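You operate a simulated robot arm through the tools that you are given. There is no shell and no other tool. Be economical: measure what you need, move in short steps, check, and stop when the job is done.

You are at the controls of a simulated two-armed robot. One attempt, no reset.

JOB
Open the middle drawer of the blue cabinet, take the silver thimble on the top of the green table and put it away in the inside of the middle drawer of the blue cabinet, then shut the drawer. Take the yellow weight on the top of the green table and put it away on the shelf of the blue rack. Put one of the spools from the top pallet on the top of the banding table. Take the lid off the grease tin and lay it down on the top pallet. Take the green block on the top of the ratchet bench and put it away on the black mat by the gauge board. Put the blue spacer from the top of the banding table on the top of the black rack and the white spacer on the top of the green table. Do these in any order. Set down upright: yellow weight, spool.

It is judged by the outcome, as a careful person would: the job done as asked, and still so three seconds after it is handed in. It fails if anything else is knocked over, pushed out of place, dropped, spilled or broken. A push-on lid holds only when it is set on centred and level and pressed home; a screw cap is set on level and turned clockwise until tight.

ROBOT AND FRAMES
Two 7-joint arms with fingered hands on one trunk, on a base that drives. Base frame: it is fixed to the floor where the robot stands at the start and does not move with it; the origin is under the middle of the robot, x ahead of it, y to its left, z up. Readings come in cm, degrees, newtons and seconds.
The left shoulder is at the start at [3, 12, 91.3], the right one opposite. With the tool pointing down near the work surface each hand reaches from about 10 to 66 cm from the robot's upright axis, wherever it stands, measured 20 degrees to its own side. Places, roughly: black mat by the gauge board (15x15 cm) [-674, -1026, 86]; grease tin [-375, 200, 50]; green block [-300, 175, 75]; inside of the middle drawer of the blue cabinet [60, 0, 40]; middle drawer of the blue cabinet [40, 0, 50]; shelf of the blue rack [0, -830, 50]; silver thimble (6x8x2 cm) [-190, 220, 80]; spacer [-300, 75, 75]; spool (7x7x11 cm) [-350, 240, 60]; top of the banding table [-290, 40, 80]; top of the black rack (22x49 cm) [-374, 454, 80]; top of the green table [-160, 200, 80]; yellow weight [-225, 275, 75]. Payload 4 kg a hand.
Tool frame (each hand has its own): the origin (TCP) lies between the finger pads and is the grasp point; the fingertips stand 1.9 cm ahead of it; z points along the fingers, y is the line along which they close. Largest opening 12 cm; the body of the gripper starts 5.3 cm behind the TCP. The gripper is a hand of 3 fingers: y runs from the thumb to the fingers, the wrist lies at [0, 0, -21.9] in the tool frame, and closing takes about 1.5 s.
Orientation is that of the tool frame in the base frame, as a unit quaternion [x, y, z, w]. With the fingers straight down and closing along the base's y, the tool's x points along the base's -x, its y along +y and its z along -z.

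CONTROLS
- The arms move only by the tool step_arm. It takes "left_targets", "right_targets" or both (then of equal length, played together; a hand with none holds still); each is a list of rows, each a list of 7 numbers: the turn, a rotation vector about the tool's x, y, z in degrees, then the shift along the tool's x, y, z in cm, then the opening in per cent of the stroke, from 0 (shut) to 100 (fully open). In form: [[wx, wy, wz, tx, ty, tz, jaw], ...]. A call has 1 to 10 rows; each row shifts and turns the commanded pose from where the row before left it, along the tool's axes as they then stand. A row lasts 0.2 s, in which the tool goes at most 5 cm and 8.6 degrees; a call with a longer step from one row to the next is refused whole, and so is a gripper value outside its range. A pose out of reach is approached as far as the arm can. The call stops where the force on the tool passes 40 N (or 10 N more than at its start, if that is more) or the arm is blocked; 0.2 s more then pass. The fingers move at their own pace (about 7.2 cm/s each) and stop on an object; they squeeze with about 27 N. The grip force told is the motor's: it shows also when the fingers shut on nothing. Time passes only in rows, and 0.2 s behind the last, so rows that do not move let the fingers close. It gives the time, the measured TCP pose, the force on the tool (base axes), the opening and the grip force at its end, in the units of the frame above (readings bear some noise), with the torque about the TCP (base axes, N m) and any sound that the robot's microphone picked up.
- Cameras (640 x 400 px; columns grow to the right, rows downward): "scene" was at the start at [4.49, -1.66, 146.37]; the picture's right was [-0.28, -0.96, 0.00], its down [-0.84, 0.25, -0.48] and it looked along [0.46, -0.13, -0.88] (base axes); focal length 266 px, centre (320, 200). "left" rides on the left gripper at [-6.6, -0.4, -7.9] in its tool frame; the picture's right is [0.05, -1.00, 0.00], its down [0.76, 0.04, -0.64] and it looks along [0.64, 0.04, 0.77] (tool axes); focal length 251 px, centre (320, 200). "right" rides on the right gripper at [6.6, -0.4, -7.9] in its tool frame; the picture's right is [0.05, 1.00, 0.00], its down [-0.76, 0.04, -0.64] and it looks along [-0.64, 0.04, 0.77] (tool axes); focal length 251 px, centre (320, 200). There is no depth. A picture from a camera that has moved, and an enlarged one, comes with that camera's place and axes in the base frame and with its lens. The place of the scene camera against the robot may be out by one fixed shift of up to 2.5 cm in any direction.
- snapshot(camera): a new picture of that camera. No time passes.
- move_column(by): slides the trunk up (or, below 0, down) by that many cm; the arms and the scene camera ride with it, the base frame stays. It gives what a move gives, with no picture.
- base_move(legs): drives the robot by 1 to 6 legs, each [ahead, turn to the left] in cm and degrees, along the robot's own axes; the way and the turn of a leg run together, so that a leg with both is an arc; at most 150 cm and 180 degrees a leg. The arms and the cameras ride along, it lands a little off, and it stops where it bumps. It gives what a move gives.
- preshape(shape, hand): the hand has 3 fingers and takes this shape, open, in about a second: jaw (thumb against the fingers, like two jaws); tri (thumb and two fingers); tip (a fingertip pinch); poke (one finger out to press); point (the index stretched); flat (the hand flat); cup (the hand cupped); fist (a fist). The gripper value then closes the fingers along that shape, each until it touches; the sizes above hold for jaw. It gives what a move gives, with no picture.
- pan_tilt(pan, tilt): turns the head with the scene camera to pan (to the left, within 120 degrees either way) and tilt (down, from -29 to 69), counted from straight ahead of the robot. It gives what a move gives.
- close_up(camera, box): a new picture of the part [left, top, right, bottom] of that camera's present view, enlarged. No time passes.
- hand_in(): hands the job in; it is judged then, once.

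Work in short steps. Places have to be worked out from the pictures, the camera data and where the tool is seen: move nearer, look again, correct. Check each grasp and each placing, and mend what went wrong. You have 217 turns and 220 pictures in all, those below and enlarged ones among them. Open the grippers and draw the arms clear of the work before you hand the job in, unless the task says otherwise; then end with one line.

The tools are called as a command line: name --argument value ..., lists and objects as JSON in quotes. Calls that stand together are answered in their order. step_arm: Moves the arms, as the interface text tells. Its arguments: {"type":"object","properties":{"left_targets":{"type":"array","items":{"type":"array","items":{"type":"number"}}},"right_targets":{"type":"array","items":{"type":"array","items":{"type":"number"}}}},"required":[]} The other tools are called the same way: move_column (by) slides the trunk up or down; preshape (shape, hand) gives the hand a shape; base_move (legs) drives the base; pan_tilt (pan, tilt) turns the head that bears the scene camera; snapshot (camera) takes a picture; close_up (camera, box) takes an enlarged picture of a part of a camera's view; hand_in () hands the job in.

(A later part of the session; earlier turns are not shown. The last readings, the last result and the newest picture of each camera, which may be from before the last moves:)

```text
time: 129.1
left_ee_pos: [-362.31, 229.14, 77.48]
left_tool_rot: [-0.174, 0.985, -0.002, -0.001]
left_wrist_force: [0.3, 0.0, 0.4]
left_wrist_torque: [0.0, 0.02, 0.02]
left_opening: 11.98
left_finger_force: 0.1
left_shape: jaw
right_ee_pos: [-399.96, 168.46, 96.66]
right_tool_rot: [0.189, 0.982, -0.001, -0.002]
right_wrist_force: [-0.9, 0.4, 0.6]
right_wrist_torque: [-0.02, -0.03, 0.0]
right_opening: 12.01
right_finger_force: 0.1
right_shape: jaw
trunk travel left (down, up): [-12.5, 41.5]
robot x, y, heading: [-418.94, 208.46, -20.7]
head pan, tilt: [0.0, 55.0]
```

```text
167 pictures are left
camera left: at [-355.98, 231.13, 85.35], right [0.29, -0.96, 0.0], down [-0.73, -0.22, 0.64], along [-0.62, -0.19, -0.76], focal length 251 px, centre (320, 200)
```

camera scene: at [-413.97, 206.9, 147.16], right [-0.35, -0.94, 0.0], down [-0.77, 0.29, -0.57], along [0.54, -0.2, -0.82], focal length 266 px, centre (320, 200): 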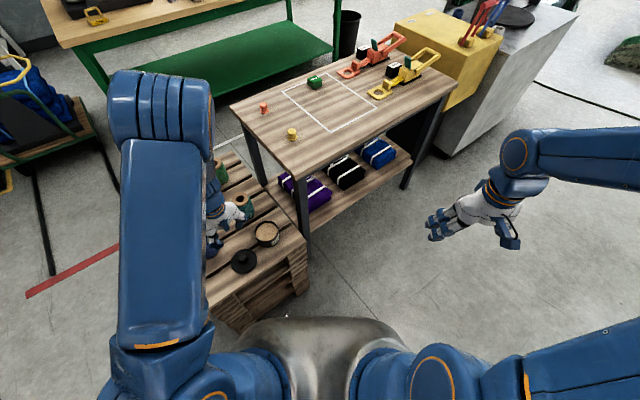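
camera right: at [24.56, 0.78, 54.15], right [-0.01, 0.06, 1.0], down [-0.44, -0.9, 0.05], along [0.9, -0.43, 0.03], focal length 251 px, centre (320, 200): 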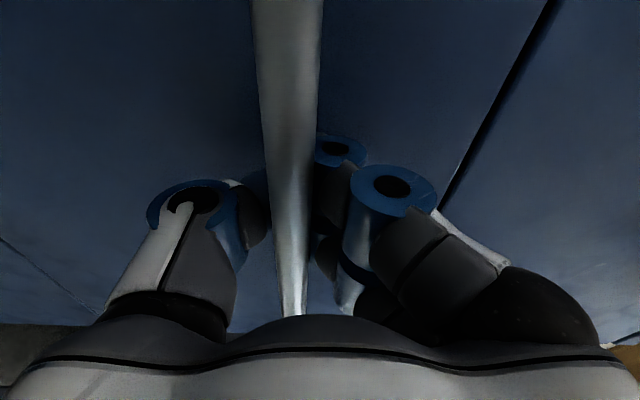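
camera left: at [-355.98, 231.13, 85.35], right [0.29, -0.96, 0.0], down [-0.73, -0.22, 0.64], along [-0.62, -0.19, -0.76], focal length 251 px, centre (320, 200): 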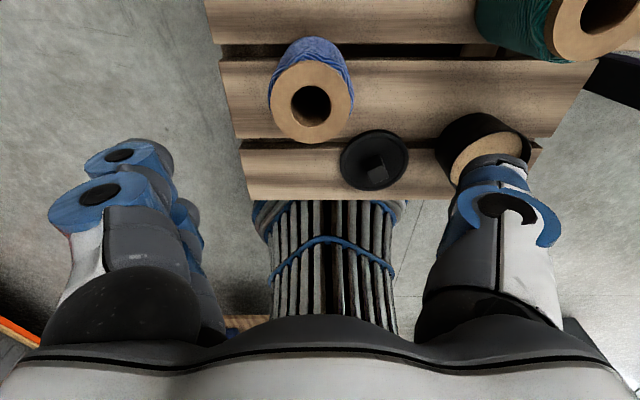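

Spool centre (-362.7, 229.8). Centre, descend to z≈61.5 and close.

step_arm --left_targets '[[0, 0, 0, 0.1, 0.8, 1, 100], [0, 0, 0, 0, 0, 4, 100], [0, 0, 0, 0, 0, 4, 100], [0, 0, 0, 0, 0, 4, 100], [0, 0, 0, 0, 0, 3, 100], [0, 0, 0, 0, 0, 0, 0], [0, 0, 0, 0, 0, 0, 0], [0, 0, 0, 0, 0, 0, 0], [0, 0, 0, 0, 0, 0, 0], [0, 0, 0, 0, 0, 0, 0]]'

step_arm --left_targets '[[0, 0, 0, 0, 0, -2, 0], [0, 0, 0, 0, 0, -4, 0], [0, 0, 0, 0, 0, -4, 0], [0, 0, 0, 0, 0, -4, 0], [0, 0, 0, 0, 0, -4, 0], [0, 0, 0, 0, 0, -4, 0], [0, 0, 0, 0, 0, -4, 0], [0, 0, 0, 0, 0, -4, 0], [0, 0, 0, 0, 0, -4, 0], [0, 0, 0, 0, 0, -4, 0]]'

snapshot --camera "left"

snapshot --camera "scene"

```text
time: 131.3
left_ee_pos: [-362.79, 229.77, 61.31]
left_tool_rot: [-0.174, 0.985, -0.002, 0.0]
left_wrist_force: [6.2, -5.6, 15.7]
left_wrist_torque: [-0.06, 0.01, 0.09]
left_opening: 5.61
left_finger_force: 26.8
left_shape: jaw
right_ee_pos: [-400.02, 168.39, 96.6]
right_tool_rot: [0.19, 0.982, 0.0, -0.003]
right_wrist_force: [-0.2, 0.4, 0.4]
right_wrist_torque: [0.0, -0.02, 0.0]
right_opening: 12.03
right_finger_force: 0.1
right_shape: jaw
trunk travel left (down, up): [-12.5, 41.5]
robot x, y, heading: [-418.89, 208.33, -20.7]
head pan, tilt: [0.0, 55.0]
```

```text
time: 133.5
left_ee_pos: [-362.68, 229.95, 99.45]
left_tool_rot: [-0.175, 0.985, -0.002, 0.0]
left_wrist_force: [0.5, -0.5, -1.2]
left_wrist_torque: [0.01, 0.01, 0.02]
left_opening: 5.56
left_finger_force: 27.1
left_shape: jaw
right_ee_pos: [-399.89, 168.3, 96.59]
right_tool_rot: [0.19, 0.982, 0.0, -0.002]
right_wrist_force: [1.0, 0.8, 0.3]
right_wrist_torque: [0.0, -0.01, 0.01]
right_opening: 11.98
right_finger_force: 0.0
right_shape: jaw
trunk travel left (down, up): [-12.5, 41.5]
robot x, y, heading: [-419.4, 208.42, -20.7]
head pan, tilt: [0.0, 55.0]
```

```text
166 pictures are left
camera left: at [-356.41, 231.91, 107.43], right [0.29, -0.96, 0.0], down [-0.73, -0.22, 0.64], along [-0.62, -0.19, -0.76], focal length 251 px, centre (320, 200)
```

left: 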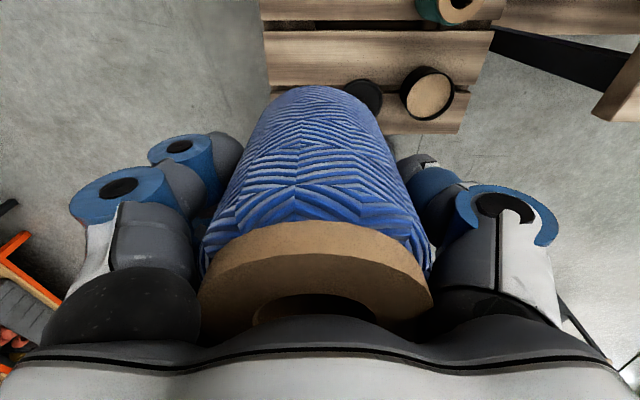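

```text
165 pictures are left
camera scene: at [-413.92, 206.92, 147.16], right [-0.35, -0.94, 0.0], down [-0.77, 0.29, -0.57], along [0.54, -0.2, -0.82], focal length 266 px, centre (320, 200)
```

scene: 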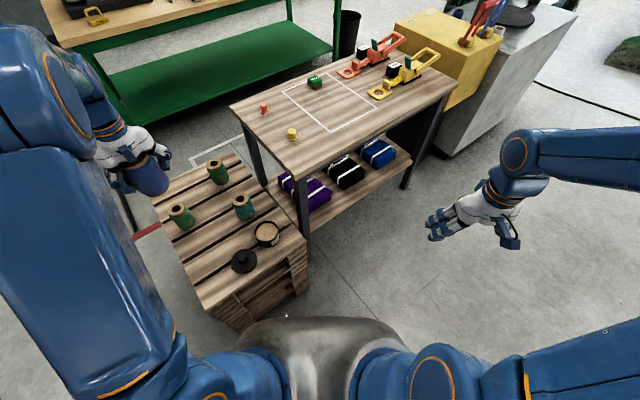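

Spool gripped upright. I'll back off and turn toward the south to inspect the banding table from the west side, which looks clear.

base_move --legs '[[-12, 0], [0, -30]]'

base_move --legs '[[0, -30]]'

pan_tilt --pan 25 --tilt 28

snapshot --camera "scene"

```text
time: 136.2
left_ee_pos: [-370.55, 203.11, 99.43]
left_tool_rot: [0.084, 0.996, 0.0, 0.0]
left_wrist_force: [0.9, 0.4, -1.5]
left_wrist_torque: [0.0, 0.0, 0.0]
left_opening: 5.55
left_finger_force: 26.7
left_shape: jaw
right_ee_pos: [-433.48, 168.09, 96.41]
right_tool_rot: [0.435, 0.9, 0.0, -0.002]
right_wrist_force: [-0.8, -0.8, -0.9]
right_wrist_torque: [0.02, -0.03, -0.02]
right_opening: 12.01
right_finger_force: 0.0
right_shape: jaw
trunk travel left (down, up): [-12.5, 41.5]
robot x, y, heading: [-427.46, 215.03, -50.4]
head pan, tilt: [0.0, 55.0]
```

```text
time: 138.1
left_ee_pos: [-384.07, 176.54, 99.3]
left_tool_rot: [0.34, 0.94, 0.0, -0.001]
left_wrist_force: [0.6, -0.3, -2.3]
left_wrist_torque: [0.02, -0.03, -0.02]
left_opening: 5.53
left_finger_force: 27.2
left_shape: jaw
right_ee_pos: [-456.03, 177.63, 96.45]
right_tool_rot: [0.654, 0.756, 0.0, -0.002]
right_wrist_force: [-0.2, -1.0, -0.4]
right_wrist_torque: [-0.02, 0.0, 0.01]
right_opening: 11.98
right_finger_force: 0.1
right_shape: jaw
trunk travel left (down, up): [-12.5, 41.5]
robot x, y, heading: [-424.45, 215.64, -79.7]
head pan, tilt: [0.0, 55.0]
```

```text
time: 139.0
left_ee_pos: [-384.18, 176.68, 99.37]
left_tool_rot: [0.339, 0.941, -0.001, -0.001]
left_wrist_force: [0.2, 0.3, -2.1]
left_wrist_torque: [0.0, 0.01, 0.02]
left_opening: 5.54
left_finger_force: 26.9
left_shape: jaw
right_ee_pos: [-455.93, 177.75, 96.57]
right_tool_rot: [0.654, 0.757, 0.001, -0.001]
right_wrist_force: [0.7, 0.2, 0.6]
right_wrist_torque: [-0.03, -0.03, 0.01]
right_opening: 12.0
right_finger_force: 0.0
right_shape: jaw
trunk travel left (down, up): [-12.5, 41.5]
robot x, y, heading: [-424.16, 215.87, -79.8]
head pan, tilt: [25.0, 28.0]
```

```text
164 pictures are left
camera scene: at [-419.08, 210.28, 151.06], right [-0.82, -0.58, 0.0], down [-0.27, 0.39, -0.88], along [0.51, -0.72, -0.47], focal length 266 px, centre (320, 200)
```

scene: 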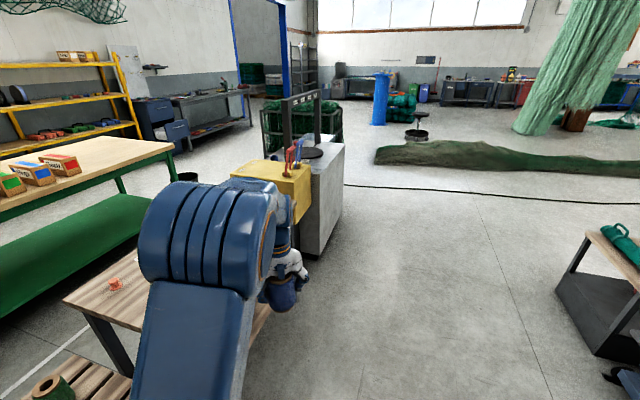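

West side is free. Drive 125 cm south and turn left to face the banding table.

base_move --legs '[[125, 0], [0, 30]]'

base_move --legs '[[0, 30]]'

pan_tilt --pan 0 --tilt 40

snapshot --camera "scene"

```text
time: 146.8
left_ee_pos: [-347.2, 78.39, 99.46]
left_tool_rot: [0.079, 0.997, -0.001, 0.0]
left_wrist_force: [-0.3, -0.3, -2.4]
left_wrist_torque: [0.01, -0.01, 0.01]
left_opening: 5.55
left_finger_force: 27.2
left_shape: jaw
right_ee_pos: [-409.58, 42.78, 96.59]
right_tool_rot: [0.431, 0.902, -0.001, -0.003]
right_wrist_force: [0.1, -0.8, -0.2]
right_wrist_torque: [-0.01, -0.02, -0.03]
right_opening: 12.01
right_finger_force: 0.1
right_shape: jaw
trunk travel left (down, up): [-12.5, 41.5]
robot x, y, heading: [-403.85, 89.53, -48.9]
head pan, tilt: [25.0, 28.0]
```

```text
time: 148.7
left_ee_pos: [-349.25, 108.26, 99.36]
left_tool_rot: [-0.182, 0.983, -0.001, 0.0]
left_wrist_force: [0.1, 1.1, -1.0]
left_wrist_torque: [0.05, 0.01, -0.02]
left_opening: 5.55
left_finger_force: 27.4
left_shape: jaw
right_ee_pos: [-385.5, 46.21, 96.58]
right_tool_rot: [0.182, 0.983, 0.0, -0.001]
right_wrist_force: [-0.6, -0.3, 0.3]
right_wrist_torque: [0.01, 0.06, 0.01]
right_opening: 12.0
right_finger_force: 0.0
right_shape: jaw
trunk travel left (down, up): [-12.5, 41.5]
robot x, y, heading: [-405.13, 86.11, -19.4]
head pan, tilt: [25.0, 28.0]
```

```text
time: 149.6
left_ee_pos: [-349.28, 108.28, 99.56]
left_tool_rot: [-0.182, 0.983, -0.002, -0.001]
left_wrist_force: [0.1, -0.1, -1.4]
left_wrist_torque: [-0.01, -0.01, 0.0]
left_opening: 5.57
left_finger_force: 27.0
left_shape: jaw
right_ee_pos: [-385.46, 46.19, 96.55]
right_tool_rot: [0.183, 0.983, 0.0, -0.002]
right_wrist_force: [0.6, 0.9, -0.6]
right_wrist_torque: [-0.04, -0.02, 0.0]
right_opening: 11.98
right_finger_force: 0.0
right_shape: jaw
trunk travel left (down, up): [-12.5, 41.5]
robot x, y, heading: [-405.26, 86.41, -19.0]
head pan, tilt: [0.0, 40.0]
```

```text
163 pictures are left
camera scene: at [-398.69, 84.18, 149.22], right [-0.33, -0.94, 0.0], down [-0.61, 0.21, -0.77], along [0.72, -0.25, -0.64], focal length 266 px, centre (320, 200)
```

scene: 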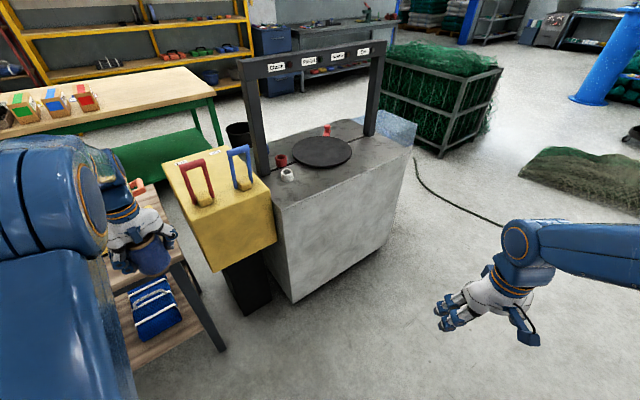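

From here the white spacer triangulates to (-306, 66.5), table top z≈82, and there's a free strip west of the disc for the spool at about (-312, 51). Retract the left hand first to avoid the handles on the yellow box.

step_arm --left_targets '[[0, 0, 0, 3.57, -2.04, 0, 0], [0, 0, 0, 3.57, -2.04, 0, 0], [0, 0, 0, 3.57, -2.04, 0, 0], [0, 0, 0, 3.57, -2.04, 0, 0], [0, 0, 0, 3.57, -2.04, 0, 0], [0, 0, 0, 3.57, -2.04, 0, 0], [0, 0, 0, 3.57, -2.04, 0, 0]]'

base_move --legs '[[0, -29], [60, 0]]'

base_move --legs '[[0, 29]]'

base_move --legs '[[0, 29]]'

snapshot --camera "scene"

```text
time: 151.2
left_ee_pos: [-367.69, 85.99, 99.52]
left_tool_rot: [-0.182, 0.983, -0.002, 0.001]
left_wrist_force: [-0.6, 1.3, -1.9]
left_wrist_torque: [0.02, 0.01, 0.0]
left_opening: 5.55
left_finger_force: 27.1
left_shape: jaw
right_ee_pos: [-385.46, 46.18, 96.51]
right_tool_rot: [0.182, 0.983, 0.0, -0.001]
right_wrist_force: [0.3, -0.3, 0.4]
right_wrist_torque: [0.03, 0.01, -0.01]
right_opening: 11.99
right_finger_force: 0.0
right_shape: jaw
trunk travel left (down, up): [-12.5, 41.5]
robot x, y, heading: [-405.29, 85.97, -19.2]
head pan, tilt: [0.0, 40.0]
```

```text
time: 156.0
left_ee_pos: [-332.32, 22.86, 99.43]
left_tool_rot: [0.07, 0.998, -0.002, -0.002]
left_wrist_force: [0.2, -0.4, -1.5]
left_wrist_torque: [-0.03, -0.01, -0.01]
left_opening: 5.53
left_finger_force: 26.5
left_shape: jaw
right_ee_pos: [-367.31, -2.97, 96.56]
right_tool_rot: [0.423, 0.906, 0.0, -0.002]
right_wrist_force: [0.7, 0.3, 0.4]
right_wrist_torque: [-0.02, 0.01, -0.02]
right_opening: 11.98
right_finger_force: 0.1
right_shape: jaw
trunk travel left (down, up): [-12.5, 41.5]
robot x, y, heading: [-364.89, 41.52, -48.5]
head pan, tilt: [0.0, 40.0]
```

```text
time: 157.9
left_ee_pos: [-327.41, 41.08, 99.57]
left_tool_rot: [-0.183, 0.983, -0.001, 0.0]
left_wrist_force: [0.3, -0.1, -2.0]
left_wrist_torque: [0.02, 0.01, -0.03]
left_opening: 5.54
left_finger_force: 26.8
left_shape: jaw
right_ee_pos: [-345.3, 1.38, 96.65]
right_tool_rot: [0.181, 0.983, -0.001, -0.002]
right_wrist_force: [-0.5, 0.8, 0.4]
right_wrist_torque: [0.0, 0.0, 0.0]
right_opening: 12.0
right_finger_force: 0.1
right_shape: jaw
trunk travel left (down, up): [-12.5, 41.5]
robot x, y, heading: [-366.06, 38.15, -18.8]
head pan, tilt: [0.0, 40.0]
```

```text
time: 159.7
left_ee_pos: [-333.17, 59.85, 99.54]
left_tool_rot: [-0.427, 0.904, -0.002, 0.0]
left_wrist_force: [0.6, 0.6, -1.0]
left_wrist_torque: [-0.02, 0.04, 0.02]
left_opening: 5.56
left_finger_force: 26.8
left_shape: jaw
right_ee_pos: [-329.26, 16.36, 96.45]
right_tool_rot: [-0.074, 0.997, -0.002, -0.001]
right_wrist_force: [0.5, -0.2, -0.6]
right_wrist_torque: [-0.01, 0.02, -0.02]
right_opening: 11.99
right_finger_force: 0.1
right_shape: jaw
trunk travel left (down, up): [-12.5, 41.5]
robot x, y, heading: [-365.06, 36.06, 10.5]
head pan, tilt: [0.0, 40.0]
```

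```text
162 pictures are left
camera scene: at [-358.29, 37.51, 149.22], right [0.18, -0.98, 0.0], down [-0.63, -0.12, -0.77], along [0.75, 0.14, -0.64], focal length 266 px, centre (320, 200)
```

scene: 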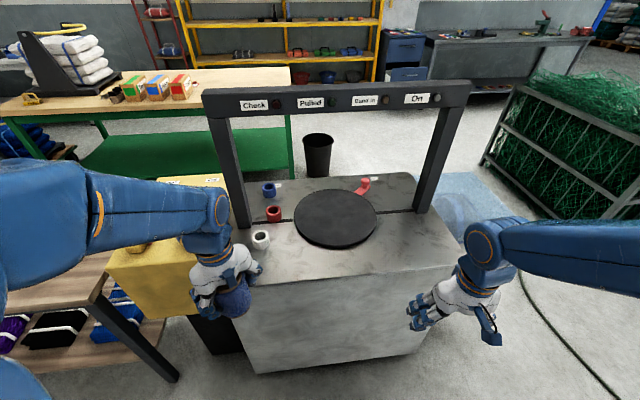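

Great view. Spool target (-309, 52.5) — clear of disc, edge and white spacer. Move the spool above it.

step_arm --left_targets '[[0, 0, 0, -1.62, -3.9, 0, 0], [0, 0, 0, -1.62, -3.9, 0, 0], [0, 0, 0, -1.62, -3.9, 0, 0], [0, 0, 0, -1.62, -3.9, 0, 0], [0, 0, 0, -1.62, -3.9, 0, 0], [0, 0, 0, -1.6, -3.9, 0, 0], [0, 0, 0, 0, 0, 4, 0]]'

snapshot --camera "scene"

snapshot --camera "left"

```text
time: 161.3
left_ee_pos: [-308.97, 52.38, 95.56]
left_tool_rot: [-0.427, 0.904, -0.001, 0.0]
left_wrist_force: [-0.5, -0.5, -1.6]
left_wrist_torque: [0.0, -0.01, 0.01]
left_opening: 5.55
left_finger_force: 27.0
left_shape: jaw
right_ee_pos: [-329.28, 16.27, 96.57]
right_tool_rot: [-0.074, 0.997, -0.001, -0.002]
right_wrist_force: [0.3, 0.0, -0.1]
right_wrist_torque: [0.04, -0.02, -0.02]
right_opening: 11.99
right_finger_force: 0.1
right_shape: jaw
trunk travel left (down, up): [-12.5, 41.5]
robot x, y, heading: [-364.99, 35.96, 10.1]
head pan, tilt: [0.0, 40.0]
```

```text
161 pictures are left
camera scene: at [-358.33, 37.41, 149.22], right [0.18, -0.98, 0.0], down [-0.63, -0.11, -0.77], along [0.75, 0.14, -0.64], focal length 266 px, centre (320, 200)
```

scene: 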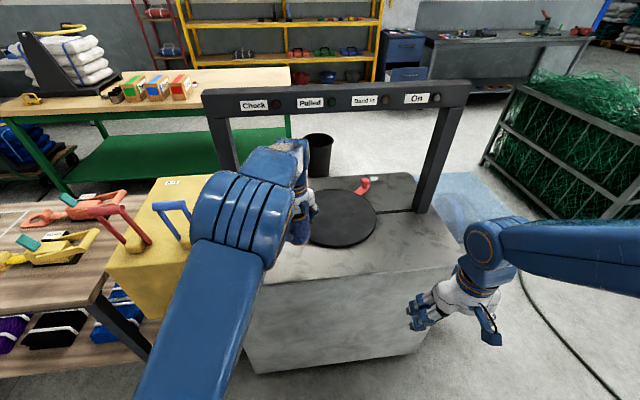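

```text
160 pictures are left
camera left: at [-304.51, 57.29, 103.48], right [0.74, -0.68, 0.0], down [-0.52, -0.56, 0.65], along [-0.44, -0.48, -0.76], focal length 251 px, centre (320, 200)
```

left: 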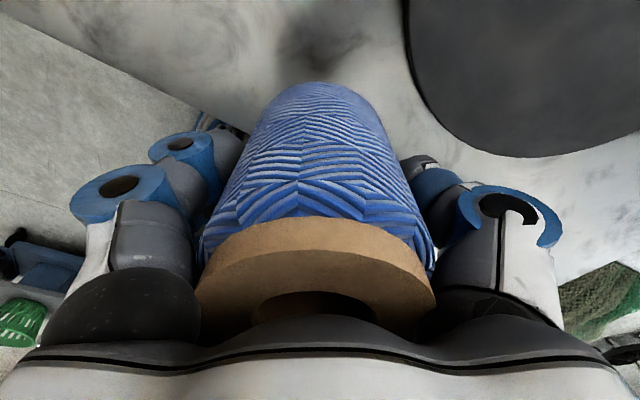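

Landing spot looks clear: ~6 cm to the edge, ~8 cm to the disc. Nudge inward 0.8 and lower until contact.

step_arm --left_targets '[[0, 0, 0, -0.5, -0.6, 2, 0], [0, 0, 0, 0, 0, 2, 0], [0, 0, 0, 0, 0, 1, 0], [0, 0, 0, 0, 0, 0.7, 0], [0, 0, 0, 0, 0, 0.5, 0], [0, 0, 0, 0, 0, 0.5, 0], [0, 0, 0, 0, 0, 0.5, 0], [0, 0, 0, 0, 0, 0.5, 0], [0, 0, 0, 0, 0, 0.5, 0]]'

```text
time: 163.3
left_ee_pos: [-308.33, 52.36, 87.4]
left_tool_rot: [-0.426, 0.905, -0.002, 0.0]
left_wrist_force: [0.5, -0.4, -2.3]
left_wrist_torque: [-0.03, 0.0, -0.02]
left_opening: 5.55
left_finger_force: 26.6
left_shape: jaw
right_ee_pos: [-329.24, 16.43, 96.61]
right_tool_rot: [-0.074, 0.997, -0.001, 0.0]
right_wrist_force: [-0.6, 0.3, -1.1]
right_wrist_torque: [-0.02, 0.02, 0.03]
right_opening: 12.0
right_finger_force: 0.0
right_shape: jaw
trunk travel left (down, up): [-12.5, 41.5]
robot x, y, heading: [-364.78, 36.03, 10.3]
head pan, tilt: [0.0, 40.0]
```

No contact yet; continue down in small steps.

step_arm --left_targets '[[0, 0, 0, 0, 0, 0.5, 0], [0, 0, 0, 0, 0, 0.5, 0], [0, 0, 0, 0, 0, 0.5, 0], [0, 0, 0, 0, 0, 0.5, 0], [0, 0, 0, 0, 0, 0.5, 0], [0, 0, 0, 0, 0, 0.5, 0], [0, 0, 0, 0, 0, 0.5, 0], [0, 0, 0, 0, 0, 0.5, 0]]'

snapshot --camera "left"

```text
time: 164.7
left_ee_pos: [-307.95, 52.31, 85.41]
left_tool_rot: [-0.426, 0.905, -0.004, 0.007]
left_wrist_force: [-8.6, 0.4, 20.1]
left_wrist_torque: [0.59, 0.63, 0.17]
left_opening: 5.62
left_finger_force: 27.0
left_shape: jaw
right_ee_pos: [-329.5, 16.31, 96.62]
right_tool_rot: [-0.074, 0.997, -0.001, 0.0]
right_wrist_force: [0.5, 0.1, 0.3]
right_wrist_torque: [-0.01, -0.01, 0.01]
right_opening: 12.0
right_finger_force: 0.1
right_shape: jaw
trunk travel left (down, up): [-12.5, 41.5]
robot x, y, heading: [-365.26, 35.94, 10.6]
head pan, tilt: [0.0, 40.0]
stopped in row 6 (left hand): the force on the tool passed its limit at 46 N (the readings are from after the stop); the commanded pose is now the measured one
```

```text
159 pictures are left
camera left: at [-303.57, 57.24, 93.38], right [0.74, -0.68, 0.01], down [-0.53, -0.56, 0.64], along [-0.42, -0.48, -0.77], focal length 251 px, centre (320, 200)
```

left: 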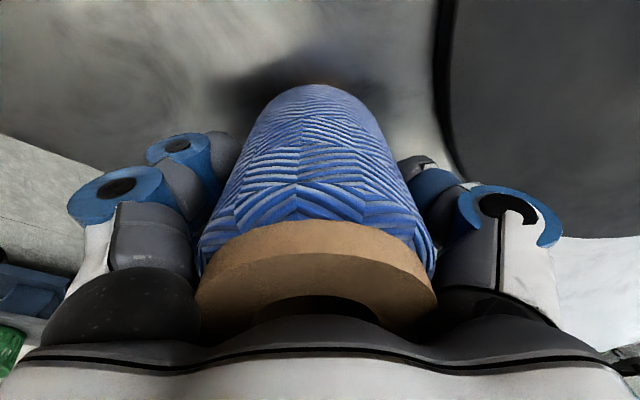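

On the table (top z≈80). Release gently and rise.

step_arm --left_targets '[[0, 0, 0, 0, 0, -0.2, 48], [0, 0, 0, 0, 0, 0, 55], [0, 0, 0, 0, 0, 0, 75], [0, 0, 0, 0, 0, 0, 100], [0, 0, 0, 0, 0, 0, 100], [0, 0, 0, 0, 0, -3, 100], [0, 0, 0, 0, 0, -4, 100], [0, 0, 0, 0, 0, -4, 100], [0, 0, 0, 0, 0, -4, 100]]'

snapshot --camera "left"

```text
time: 166.7
left_ee_pos: [-308.12, 52.47, 100.35]
left_tool_rot: [-0.426, 0.905, -0.004, 0.006]
left_wrist_force: [-0.6, 0.3, -1.6]
left_wrist_torque: [0.01, -0.04, 0.0]
left_opening: 12.0
left_finger_force: 0.1
left_shape: jaw
right_ee_pos: [-329.27, 16.29, 96.68]
right_tool_rot: [-0.074, 0.997, -0.002, -0.001]
right_wrist_force: [0.3, 0.6, -0.2]
right_wrist_torque: [-0.03, -0.01, 0.01]
right_opening: 11.97
right_finger_force: 0.1
right_shape: jaw
trunk travel left (down, up): [-12.5, 41.5]
robot x, y, heading: [-365.23, 36.09, 10.1]
head pan, tilt: [0.0, 40.0]
```

```text
158 pictures are left
camera left: at [-303.69, 57.28, 108.3], right [0.74, -0.68, 0.01], down [-0.53, -0.56, 0.64], along [-0.43, -0.47, -0.77], focal length 251 px, centre (320, 200)
```

left: 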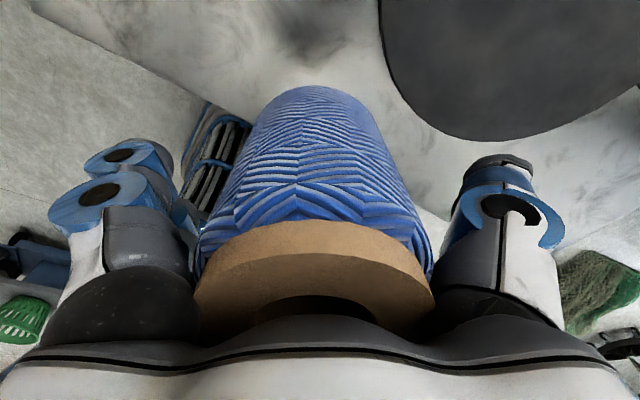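

The spool rose with the open hand! Lower it back to the table right away before anything else.

step_arm --left_targets '[[0, 0, 0, 0, 0, 4, 100], [0, 0, 0, 0, 0, 4, 100], [0, 0, 0, 0, 0, 3.5, 100], [0, 0, 0, 0, 0, 1.5, 100], [0, 0, 0, 0, 0, 0.5, 100], [0, 0, 0, 0, 0, 0.5, 100], [0, 0, 0, 0, 0, 0.5, 100], [0, 0, 0, 0, 0, 0.5, 100]]'

snapshot --camera "left"

snapshot --camera "scene"

```text
time: 168.5
left_ee_pos: [-307.92, 52.27, 85.42]
left_tool_rot: [-0.426, 0.905, -0.005, 0.006]
left_wrist_force: [-0.4, 0.1, 1.2]
left_wrist_torque: [0.04, 0.05, 0.0]
left_opening: 12.02
left_finger_force: 0.3
left_shape: jaw
right_ee_pos: [-329.4, 16.4, 96.67]
right_tool_rot: [-0.074, 0.997, 0.0, 0.0]
right_wrist_force: [-0.2, -0.8, 0.5]
right_wrist_torque: [0.03, 0.0, 0.0]
right_opening: 12.01
right_finger_force: 0.1
right_shape: jaw
trunk travel left (down, up): [-12.5, 41.5]
robot x, y, heading: [-365.07, 36.09, 10.4]
head pan, tilt: [0.0, 40.0]
```

```text
157 pictures are left
camera left: at [-303.5, 57.25, 93.38], right [0.73, -0.68, 0.01], down [-0.53, -0.56, 0.64], along [-0.43, -0.48, -0.77], focal length 251 px, centre (320, 200)
```

left: 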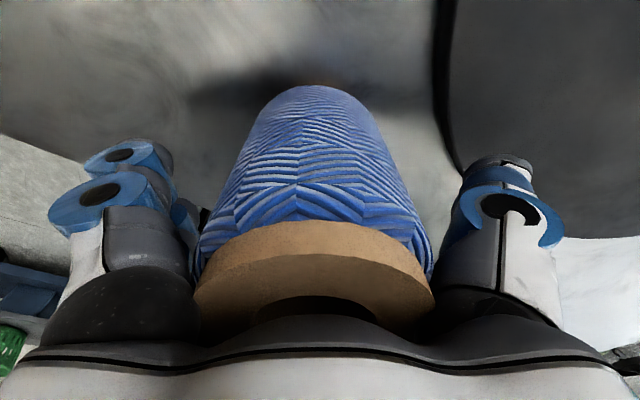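

```text
156 pictures are left
camera scene: at [-358.4, 37.39, 149.23], right [0.18, -0.98, 0.0], down [-0.63, -0.11, -0.77], along [0.75, 0.14, -0.64], focal length 266 px, centre (320, 200)
```

scene: 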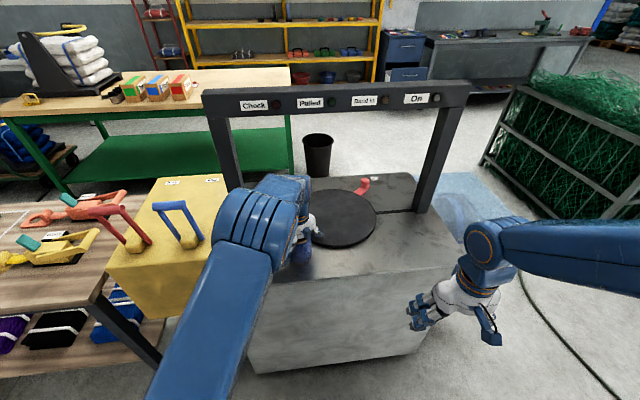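

The spool seems wedged in the palm. With it standing on the table I'll re-form the hand (flat) and then lift only 1.5 cm to test.

preshape --hand "left" --shape "flat"

snapshot --camera "left"

step_arm --left_targets '[[0, 0, 0, 0, 0, -0.5, 100], [0, 0, 0, 0, 0, -0.5, 100], [0, 0, 0, 0, 0, -0.5, 100], [0, 0, 0, 0, 0, -0.5, 100]]'

snapshot --camera "left"

```text
time: 169.4
left_ee_pos: [-307.97, 52.39, 85.28]
left_tool_rot: [-0.425, 0.905, -0.005, 0.005]
left_wrist_force: [-2.2, 1.8, 3.5]
left_wrist_torque: [0.22, 0.23, 0.01]
left_opening: 0.0
left_finger_force: 0.0
left_shape: flat
right_ee_pos: [-329.3, 16.41, 96.61]
right_tool_rot: [-0.074, 0.997, -0.001, -0.001]
right_wrist_force: [-0.3, 0.3, 0.7]
right_wrist_torque: [0.03, -0.01, 0.01]
right_opening: 12.03
right_finger_force: 0.1
right_shape: jaw
trunk travel left (down, up): [-12.5, 41.5]
robot x, y, heading: [-365.29, 36.14, 10.6]
head pan, tilt: [0.0, 40.0]
```

```text
155 pictures are left
camera left: at [-303.54, 57.31, 93.36], right [0.74, -0.68, 0.01], down [-0.53, -0.56, 0.64], along [-0.43, -0.48, -0.77], focal length 251 px, centre (320, 200)
```

left: 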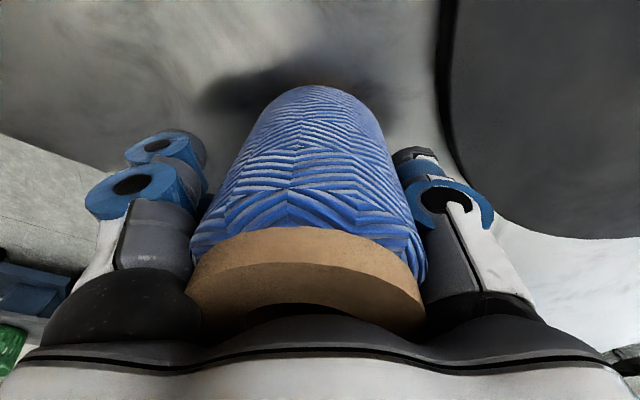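

```text
time: 170.4
left_ee_pos: [-307.94, 52.3, 87.32]
left_tool_rot: [-0.425, 0.905, -0.004, 0.006]
left_wrist_force: [-0.2, -0.5, -2.5]
left_wrist_torque: [0.0, -0.02, 0.02]
left_opening: 0.0
left_finger_force: 0.1
left_shape: flat
right_ee_pos: [-329.3, 16.46, 96.64]
right_tool_rot: [-0.074, 0.997, 0.0, 0.0]
right_wrist_force: [0.1, -0.1, 0.1]
right_wrist_torque: [0.01, -0.02, 0.0]
right_opening: 11.99
right_finger_force: 0.1
right_shape: jaw
trunk travel left (down, up): [-12.5, 41.5]
robot x, y, heading: [-364.68, 35.86, 10.5]
head pan, tilt: [0.0, 40.0]
```

```text
154 pictures are left
camera left: at [-303.51, 57.28, 95.29], right [0.74, -0.68, 0.01], down [-0.53, -0.56, 0.64], along [-0.43, -0.47, -0.77], focal length 251 px, centre (320, 200)
```

left: 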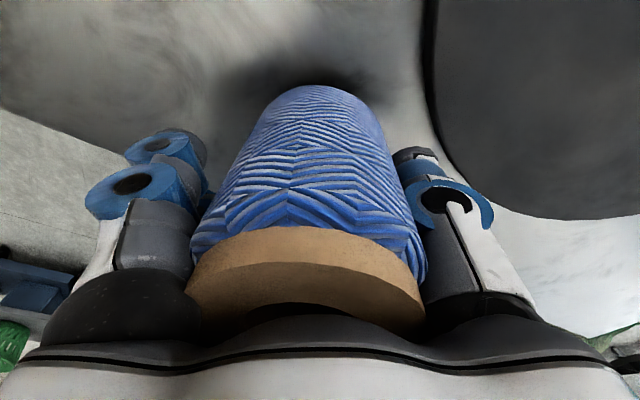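

The flange is wedged between finger bases. I'll return to open jaw, lower to contact, then rock the hand about its closing axis (pivoting at the flange) to lever it out.

preshape --hand "left" --shape "jaw"

step_arm --left_targets '[[0, 0, 0, 0, 0, 1, 100], [0, 0, 0, 0, 0, 0.5, 100], [0, 0, 0, 0, 0, 0.4, 100], [0, 0, 0, 0, 0, 0.3, 100], [0, 8, 0, 0.74, 0, -0.2, 100], [0, -8, 0, -0.74, 0, -0.1, 100], [0, -8, 0, -0.74, 0, -0.2, 100], [0, 8, 0, 0.74, 0, -0.1, 100]]'

snapshot --camera "left"

```text
time: 171.3
left_ee_pos: [-308.0, 52.38, 87.39]
left_tool_rot: [-0.425, 0.905, -0.004, 0.005]
left_wrist_force: [0.8, -0.6, 0.6]
left_wrist_torque: [-0.01, 0.03, 0.03]
left_opening: 12.01
left_finger_force: 0.0
left_shape: jaw
right_ee_pos: [-329.23, 16.39, 96.58]
right_tool_rot: [-0.074, 0.997, -0.001, -0.001]
right_wrist_force: [0.2, -0.1, 0.4]
right_wrist_torque: [-0.01, 0.02, 0.02]
right_opening: 11.99
right_finger_force: 0.0
right_shape: jaw
trunk travel left (down, up): [-12.5, 41.5]
robot x, y, heading: [-365.33, 35.78, 10.3]
head pan, tilt: [0.0, 40.0]
```

```text
time: 173.1
left_ee_pos: [-308.04, 52.25, 85.52]
left_tool_rot: [-0.426, 0.905, -0.004, 0.006]
left_wrist_force: [0.8, 1.8, 7.1]
left_wrist_torque: [0.03, -0.01, 0.0]
left_opening: 11.98
left_finger_force: 0.1
left_shape: jaw
right_ee_pos: [-329.35, 16.25, 96.68]
right_tool_rot: [-0.074, 0.997, 0.0, -0.001]
right_wrist_force: [-0.8, -0.3, -0.8]
right_wrist_torque: [0.01, 0.0, -0.04]
right_opening: 12.03
right_finger_force: 0.0
right_shape: jaw
trunk travel left (down, up): [-12.5, 41.5]
robot x, y, heading: [-365.21, 36.23, 10.3]
head pan, tilt: [0.0, 40.0]
```

```text
153 pictures are left
camera left: at [-303.55, 57.26, 93.43], right [0.74, -0.68, 0.01], down [-0.53, -0.56, 0.64], along [-0.43, -0.48, -0.77], focal length 251 px, centre (320, 200)
```

left: 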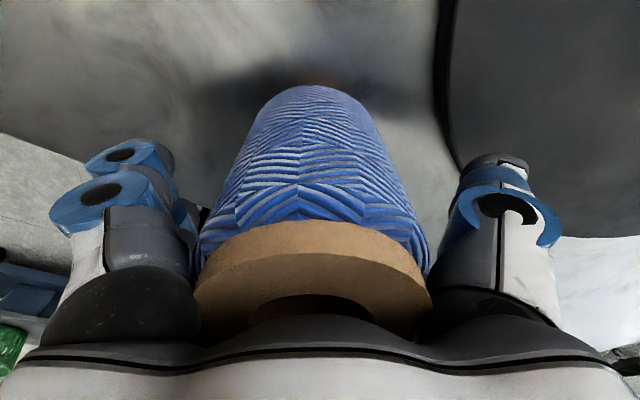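

Force suggested the spool may have come loose when the hand reopened. Test-lift 2 cm.

step_arm --left_targets '[[0, 0, 0, 0, 0, -0.5, 100], [0, 0, 0, 0, 0, -0.5, 100], [0, 0, 0, 0, 0, -0.5, 100], [0, 0, 0, 0, 0, -0.5, 100]]'

snapshot --camera "left"

```text
time: 174.1
left_ee_pos: [-307.9, 52.31, 87.45]
left_tool_rot: [-0.426, 0.905, -0.003, 0.005]
left_wrist_force: [0.2, -0.9, -2.2]
left_wrist_torque: [0.01, -0.01, -0.03]
left_opening: 12.03
left_finger_force: 0.1
left_shape: jaw
right_ee_pos: [-329.33, 16.32, 96.62]
right_tool_rot: [-0.074, 0.997, -0.001, -0.001]
right_wrist_force: [-1.6, -1.3, -0.2]
right_wrist_torque: [-0.01, 0.0, 0.05]
right_opening: 12.0
right_finger_force: 0.1
right_shape: jaw
trunk travel left (down, up): [-12.5, 41.5]
robot x, y, heading: [-364.7, 36.1, 10.4]
head pan, tilt: [0.0, 40.0]
```

```text
152 pictures are left
camera left: at [-303.48, 57.27, 95.43], right [0.73, -0.68, 0.01], down [-0.53, -0.56, 0.64], along [-0.43, -0.48, -0.77], focal length 251 px, centre (320, 200)
```

left: 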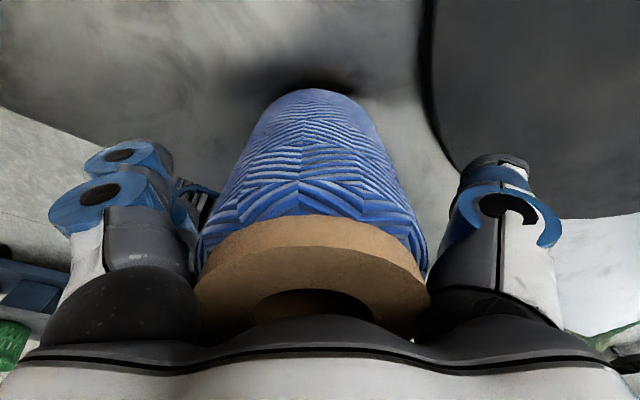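

It slipped out by ~0.5 cm. Repeat rocking with more lift per stroke.

step_arm --left_targets '[[0, 0, 0, 0, 0, 0.7, 100], [0, 0, 0, 0, 0, 0.5, 100], [0, 8, 0, 0.74, 0, -0.1, 100], [0, -8, 0, -0.74, 0, -0.3, 100], [0, -8, 0, -0.74, 0, 0, 100], [0, 8, 0, 0.74, 0, -0.3, 100], [0, 8, 0, 0.74, 0, 0, 100], [0, -8, 0, -0.74, 0, -0.3, 100], [0, 0, 0, 0, 0, -0.5, 100]]'

snapshot --camera "left"

```text
time: 176.1
left_ee_pos: [-307.91, 52.39, 87.52]
left_tool_rot: [-0.426, 0.904, -0.004, 0.006]
left_wrist_force: [-0.8, 0.7, -0.1]
left_wrist_torque: [0.02, -0.01, -0.01]
left_opening: 12.02
left_finger_force: 0.1
left_shape: jaw
right_ee_pos: [-329.26, 16.47, 96.65]
right_tool_rot: [-0.075, 0.997, -0.003, -0.002]
right_wrist_force: [-0.6, 0.0, -1.0]
right_wrist_torque: [-0.02, 0.0, 0.0]
right_opening: 11.99
right_finger_force: 0.0
right_shape: jaw
trunk travel left (down, up): [-12.5, 41.5]
robot x, y, heading: [-364.74, 35.82, 10.5]
head pan, tilt: [0.0, 40.0]
```

```text
151 pictures are left
camera left: at [-303.46, 57.32, 95.46], right [0.74, -0.68, 0.01], down [-0.53, -0.56, 0.64], along [-0.43, -0.48, -0.77], focal length 251 px, centre (320, 200)
```

left: 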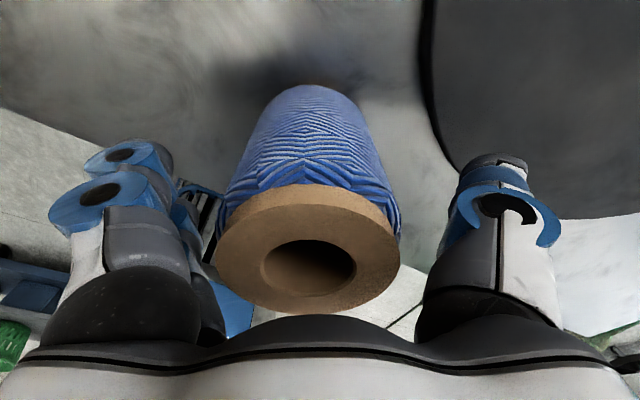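

Freed and standing on the table. Lift straight up and verify.

step_arm --left_targets '[[0, 0, 0, 0, 0, -2, 100], [0, 0, 0, 0, 0, -4, 100], [0, 0, 0, 0, 0, -4, 100], [0, 0, 0, 0, 0, -4, 100]]'

snapshot --camera "left"

```text
time: 177.1
left_ee_pos: [-308.14, 52.47, 101.6]
left_tool_rot: [-0.425, 0.905, -0.004, 0.006]
left_wrist_force: [-0.6, 0.6, 0.5]
left_wrist_torque: [-0.01, 0.0, 0.03]
left_opening: 12.01
left_finger_force: 0.1
left_shape: jaw
right_ee_pos: [-329.27, 16.4, 96.64]
right_tool_rot: [-0.074, 0.997, -0.001, -0.001]
right_wrist_force: [0.5, 0.7, -0.1]
right_wrist_torque: [0.0, -0.01, 0.03]
right_opening: 12.04
right_finger_force: 0.0
right_shape: jaw
trunk travel left (down, up): [-12.5, 41.5]
robot x, y, heading: [-364.94, 35.63, 10.3]
head pan, tilt: [0.0, 40.0]
```

```text
150 pictures are left
camera left: at [-303.74, 57.3, 109.52], right [0.74, -0.68, 0.01], down [-0.53, -0.56, 0.64], along [-0.43, -0.48, -0.77], focal length 251 px, centre (320, 200)
```

left: 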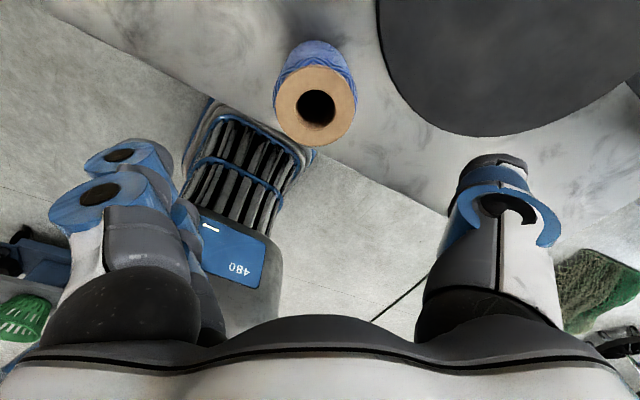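

Spool stands upright. Now move over the white spacer at (-306.3, 66.5).

step_arm --left_targets '[[0, 0, 0, -4, 2.5, 0, 100], [0, 0, 0, -4, 2.5, 0, 100], [0, 0, 0, -3.9, 2.5, 0, 100]]'

snapshot --camera "left"

snapshot --camera "scene"

```text
time: 177.9
left_ee_pos: [-306.3, 66.35, 101.32]
left_tool_rot: [-0.425, 0.905, -0.005, 0.005]
left_wrist_force: [0.6, -0.4, -0.2]
left_wrist_torque: [0.01, 0.02, -0.02]
left_opening: 12.02
left_finger_force: 0.0
left_shape: jaw
right_ee_pos: [-329.27, 16.47, 96.63]
right_tool_rot: [-0.074, 0.997, -0.002, -0.001]
right_wrist_force: [0.6, 0.3, 0.7]
right_wrist_torque: [-0.03, -0.01, -0.01]
right_opening: 11.98
right_finger_force: 0.1
right_shape: jaw
trunk travel left (down, up): [-12.5, 41.5]
robot x, y, heading: [-364.72, 35.95, 10.4]
head pan, tilt: [0.0, 40.0]
```

```text
149 pictures are left
camera left: at [-301.81, 71.37, 109.37], right [0.74, -0.68, 0.01], down [-0.53, -0.56, 0.64], along [-0.43, -0.48, -0.77], focal length 251 px, centre (320, 200)
```

left: 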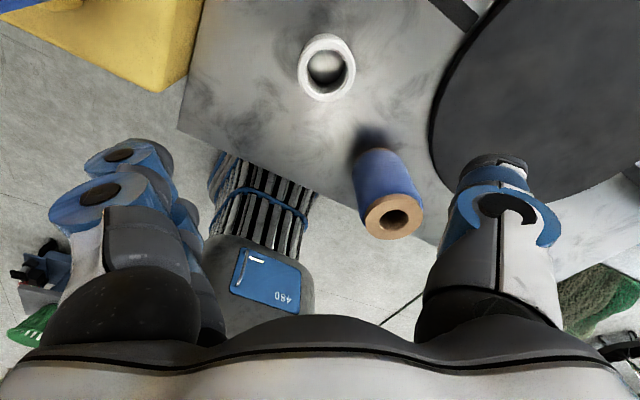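

```text
148 pictures are left
camera scene: at [-358.32, 37.56, 149.22], right [0.18, -0.98, 0.0], down [-0.63, -0.12, -0.77], along [0.75, 0.14, -0.64], focal length 266 px, centre (320, 200)
```

scene: 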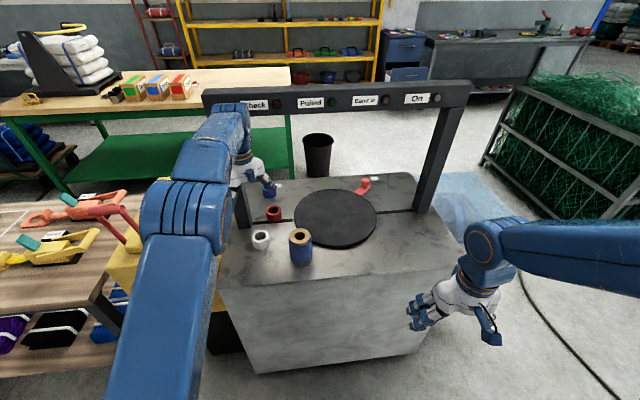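

White ring refined to (-304.8, 66.7). Centre, narrow to ~8 cm and descend to z≈90, then check.

step_arm --left_targets '[[0, 0, 0, -1.2, -0.9, 2, 70], [0, 0, 0, 0, 0, 4, 70], [0, 0, 0, 0, 0, 4, 70], [0, 0, 0, 0, 0, 1.5, 70]]'

snapshot --camera "left"

```text
time: 178.3
left_ee_pos: [-305.41, 66.37, 100.32]
left_tool_rot: [-0.428, 0.904, -0.005, 0.003]
left_wrist_force: [-11.7, -2.6, 2.6]
left_wrist_torque: [0.36, -1.29, 0.59]
left_opening: 8.44
left_finger_force: 0.0
left_shape: jaw
right_ee_pos: [-329.58, 16.39, 96.57]
right_tool_rot: [-0.074, 0.997, 0.0, 0.0]
right_wrist_force: [-0.6, -1.4, 0.2]
right_wrist_torque: [-0.01, -0.01, -0.01]
right_opening: 12.01
right_finger_force: 0.1
right_shape: jaw
trunk travel left (down, up): [-12.5, 41.5]
robot x, y, heading: [-364.92, 36.09, 10.5]
head pan, tilt: [0.0, 40.0]
stopped in row 2 (left hand): the force on the tool passed its limit at 65 N (the readings are from after the stop); the commanded pose is now the measured one
```

```text
147 pictures are left
camera left: at [-301.03, 71.35, 108.33], right [0.74, -0.67, 0.01], down [-0.52, -0.56, 0.64], along [-0.43, -0.48, -0.77], focal length 251 px, centre (320, 200)
```

left: 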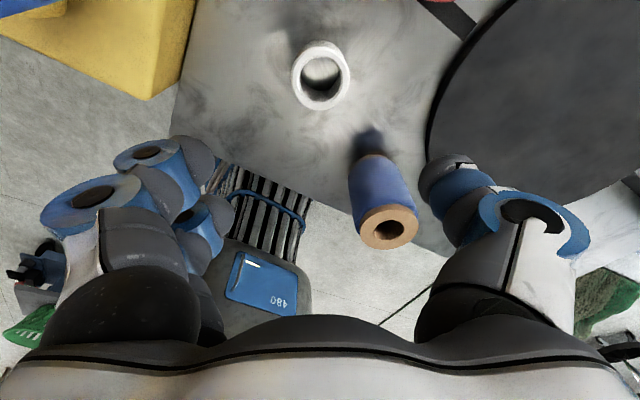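

The hand's front touched the gantry. Back the left hand away west; I'll use the right hand instead (its camera sits on the robot side).

step_arm --left_targets '[[0, 0, 0, 3.3, 2.4, -0.5, 70], [0, 0, 0, 3.3, 2.5, -0.5, 70], [0, 0, 0, 3.1, 2.9, 0, 70], [0, 0, 0, 3.1, 2.9, 0, 70], [0, 0, 0, 3.1, 2.9, 0, 100], [0, 0, 0, 3.1, 2.9, 0, 100], [0, 0, 0, 3.1, 2.9, 0, 100], [0, 0, 0, 3.1, 2.9, 0, 100]]'

snapshot --camera "scene"

```text
time: 180.1
left_ee_pos: [-338.74, 61.26, 100.95]
left_tool_rot: [-0.428, 0.904, -0.005, 0.004]
left_wrist_force: [0.5, -0.3, 0.1]
left_wrist_torque: [-0.02, 0.01, -0.02]
left_opening: 11.97
left_finger_force: 0.0
left_shape: jaw
right_ee_pos: [-329.41, 16.35, 96.69]
right_tool_rot: [-0.074, 0.997, -0.002, 0.0]
right_wrist_force: [-0.5, 0.0, 0.9]
right_wrist_torque: [0.0, -0.01, 0.0]
right_opening: 12.0
right_finger_force: 0.0
right_shape: jaw
trunk travel left (down, up): [-12.5, 41.5]
robot x, y, heading: [-365.4, 36.03, 10.3]
head pan, tilt: [0.0, 40.0]
```

```text
146 pictures are left
camera scene: at [-358.51, 37.45, 149.23], right [0.18, -0.98, 0.0], down [-0.63, -0.11, -0.77], along [0.75, 0.14, -0.64], focal length 266 px, centre (320, 200)
```

scene: 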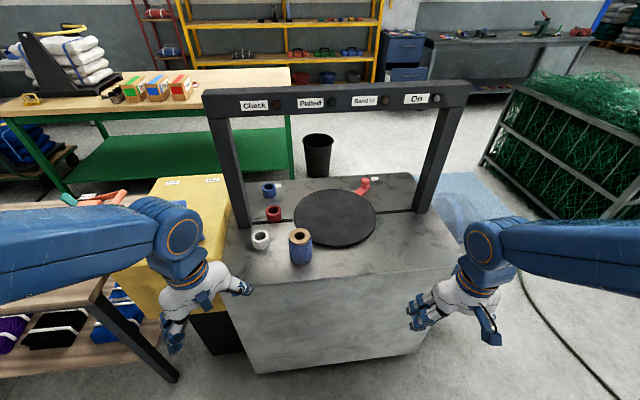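

All intact. Reposition the base ~38 cm north so the right hand faces the white spacer.

base_move --legs '[[0, 29], [0, 29]]'

base_move --legs '[[0, 29], [36, 0], [0, -29]]'

base_move --legs '[[0, -29], [0, -29]]'

snapshot --camera "scene"

```text
time: 183.1
left_ee_pos: [-367.66, 72.23, 100.82]
left_tool_rot: [0.774, -0.633, 0.003, -0.004]
left_wrist_force: [-0.5, 0.4, -0.6]
left_wrist_torque: [0.0, -0.04, 0.0]
left_opening: 12.0
left_finger_force: 0.2
left_shape: jaw
right_ee_pos: [-327.1, 51.1, 96.66]
right_tool_rot: [-0.496, 0.868, -0.002, 0.0]
right_wrist_force: [-0.4, 0.7, 0.2]
right_wrist_torque: [-0.05, 0.03, -0.01]
right_opening: 12.01
right_finger_force: 0.2
right_shape: jaw
trunk travel left (down, up): [-12.5, 41.5]
robot x, y, heading: [-361.42, 33.62, 61.6]
head pan, tilt: [0.0, 40.0]
stopped in leg 2: the robot was blocked; the commanded pose is now the measured one
```

```text
time: 188.2
left_ee_pos: [-368.24, 107.86, 100.95]
left_tool_rot: [0.774, -0.633, 0.003, -0.005]
left_wrist_force: [0.1, -0.3, -0.1]
left_wrist_torque: [0.01, -0.02, 0.04]
left_opening: 12.0
left_finger_force: 0.1
left_shape: jaw
right_ee_pos: [-327.58, 86.72, 96.66]
right_tool_rot: [-0.496, 0.868, -0.002, 0.0]
right_wrist_force: [-0.6, -0.6, 0.5]
right_wrist_torque: [0.02, -0.02, 0.05]
right_opening: 12.0
right_finger_force: 0.0
right_shape: jaw
trunk travel left (down, up): [-12.5, 41.5]
robot x, y, heading: [-363.66, 70.41, 62.2]
head pan, tilt: [0.0, 40.0]
```

```text
time: 191.2
left_ee_pos: [-337.54, 98.62, 100.94]
left_tool_rot: [-0.444, 0.896, -0.002, 0.002]
left_wrist_force: [-0.1, -1.0, -0.2]
left_wrist_torque: [0.04, -0.02, 0.0]
left_opening: 11.98
left_finger_force: 0.0
left_shape: jaw
right_ee_pos: [-326.59, 54.34, 96.47]
right_tool_rot: [-0.094, 0.996, 0.002, -0.002]
right_wrist_force: [0.2, 0.0, -0.6]
right_wrist_torque: [0.04, 0.02, -0.01]
right_opening: 12.0
right_finger_force: 0.1
right_shape: jaw
trunk travel left (down, up): [-12.5, 41.5]
robot x, y, heading: [-364.43, 74.5, 12.8]
head pan, tilt: [0.0, 40.0]
stopped in leg 2: the robot was blocked; the commanded pose is now the measured one
```

```text
145 pictures are left
camera scene: at [-357.3, 75.53, 149.21], right [0.22, -0.98, 0.0], down [-0.63, -0.14, -0.77], along [0.75, 0.17, -0.64], focal length 266 px, centre (320, 200)
```

scene: 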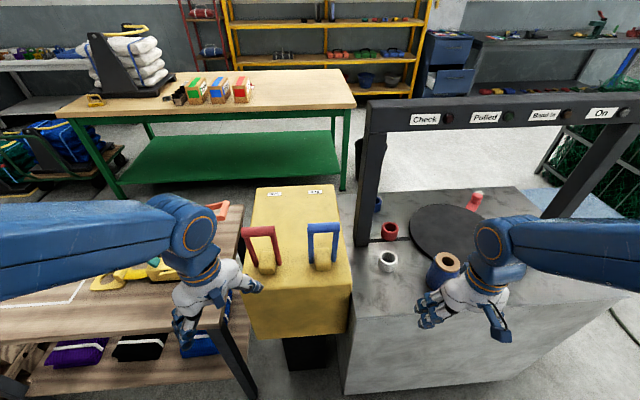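

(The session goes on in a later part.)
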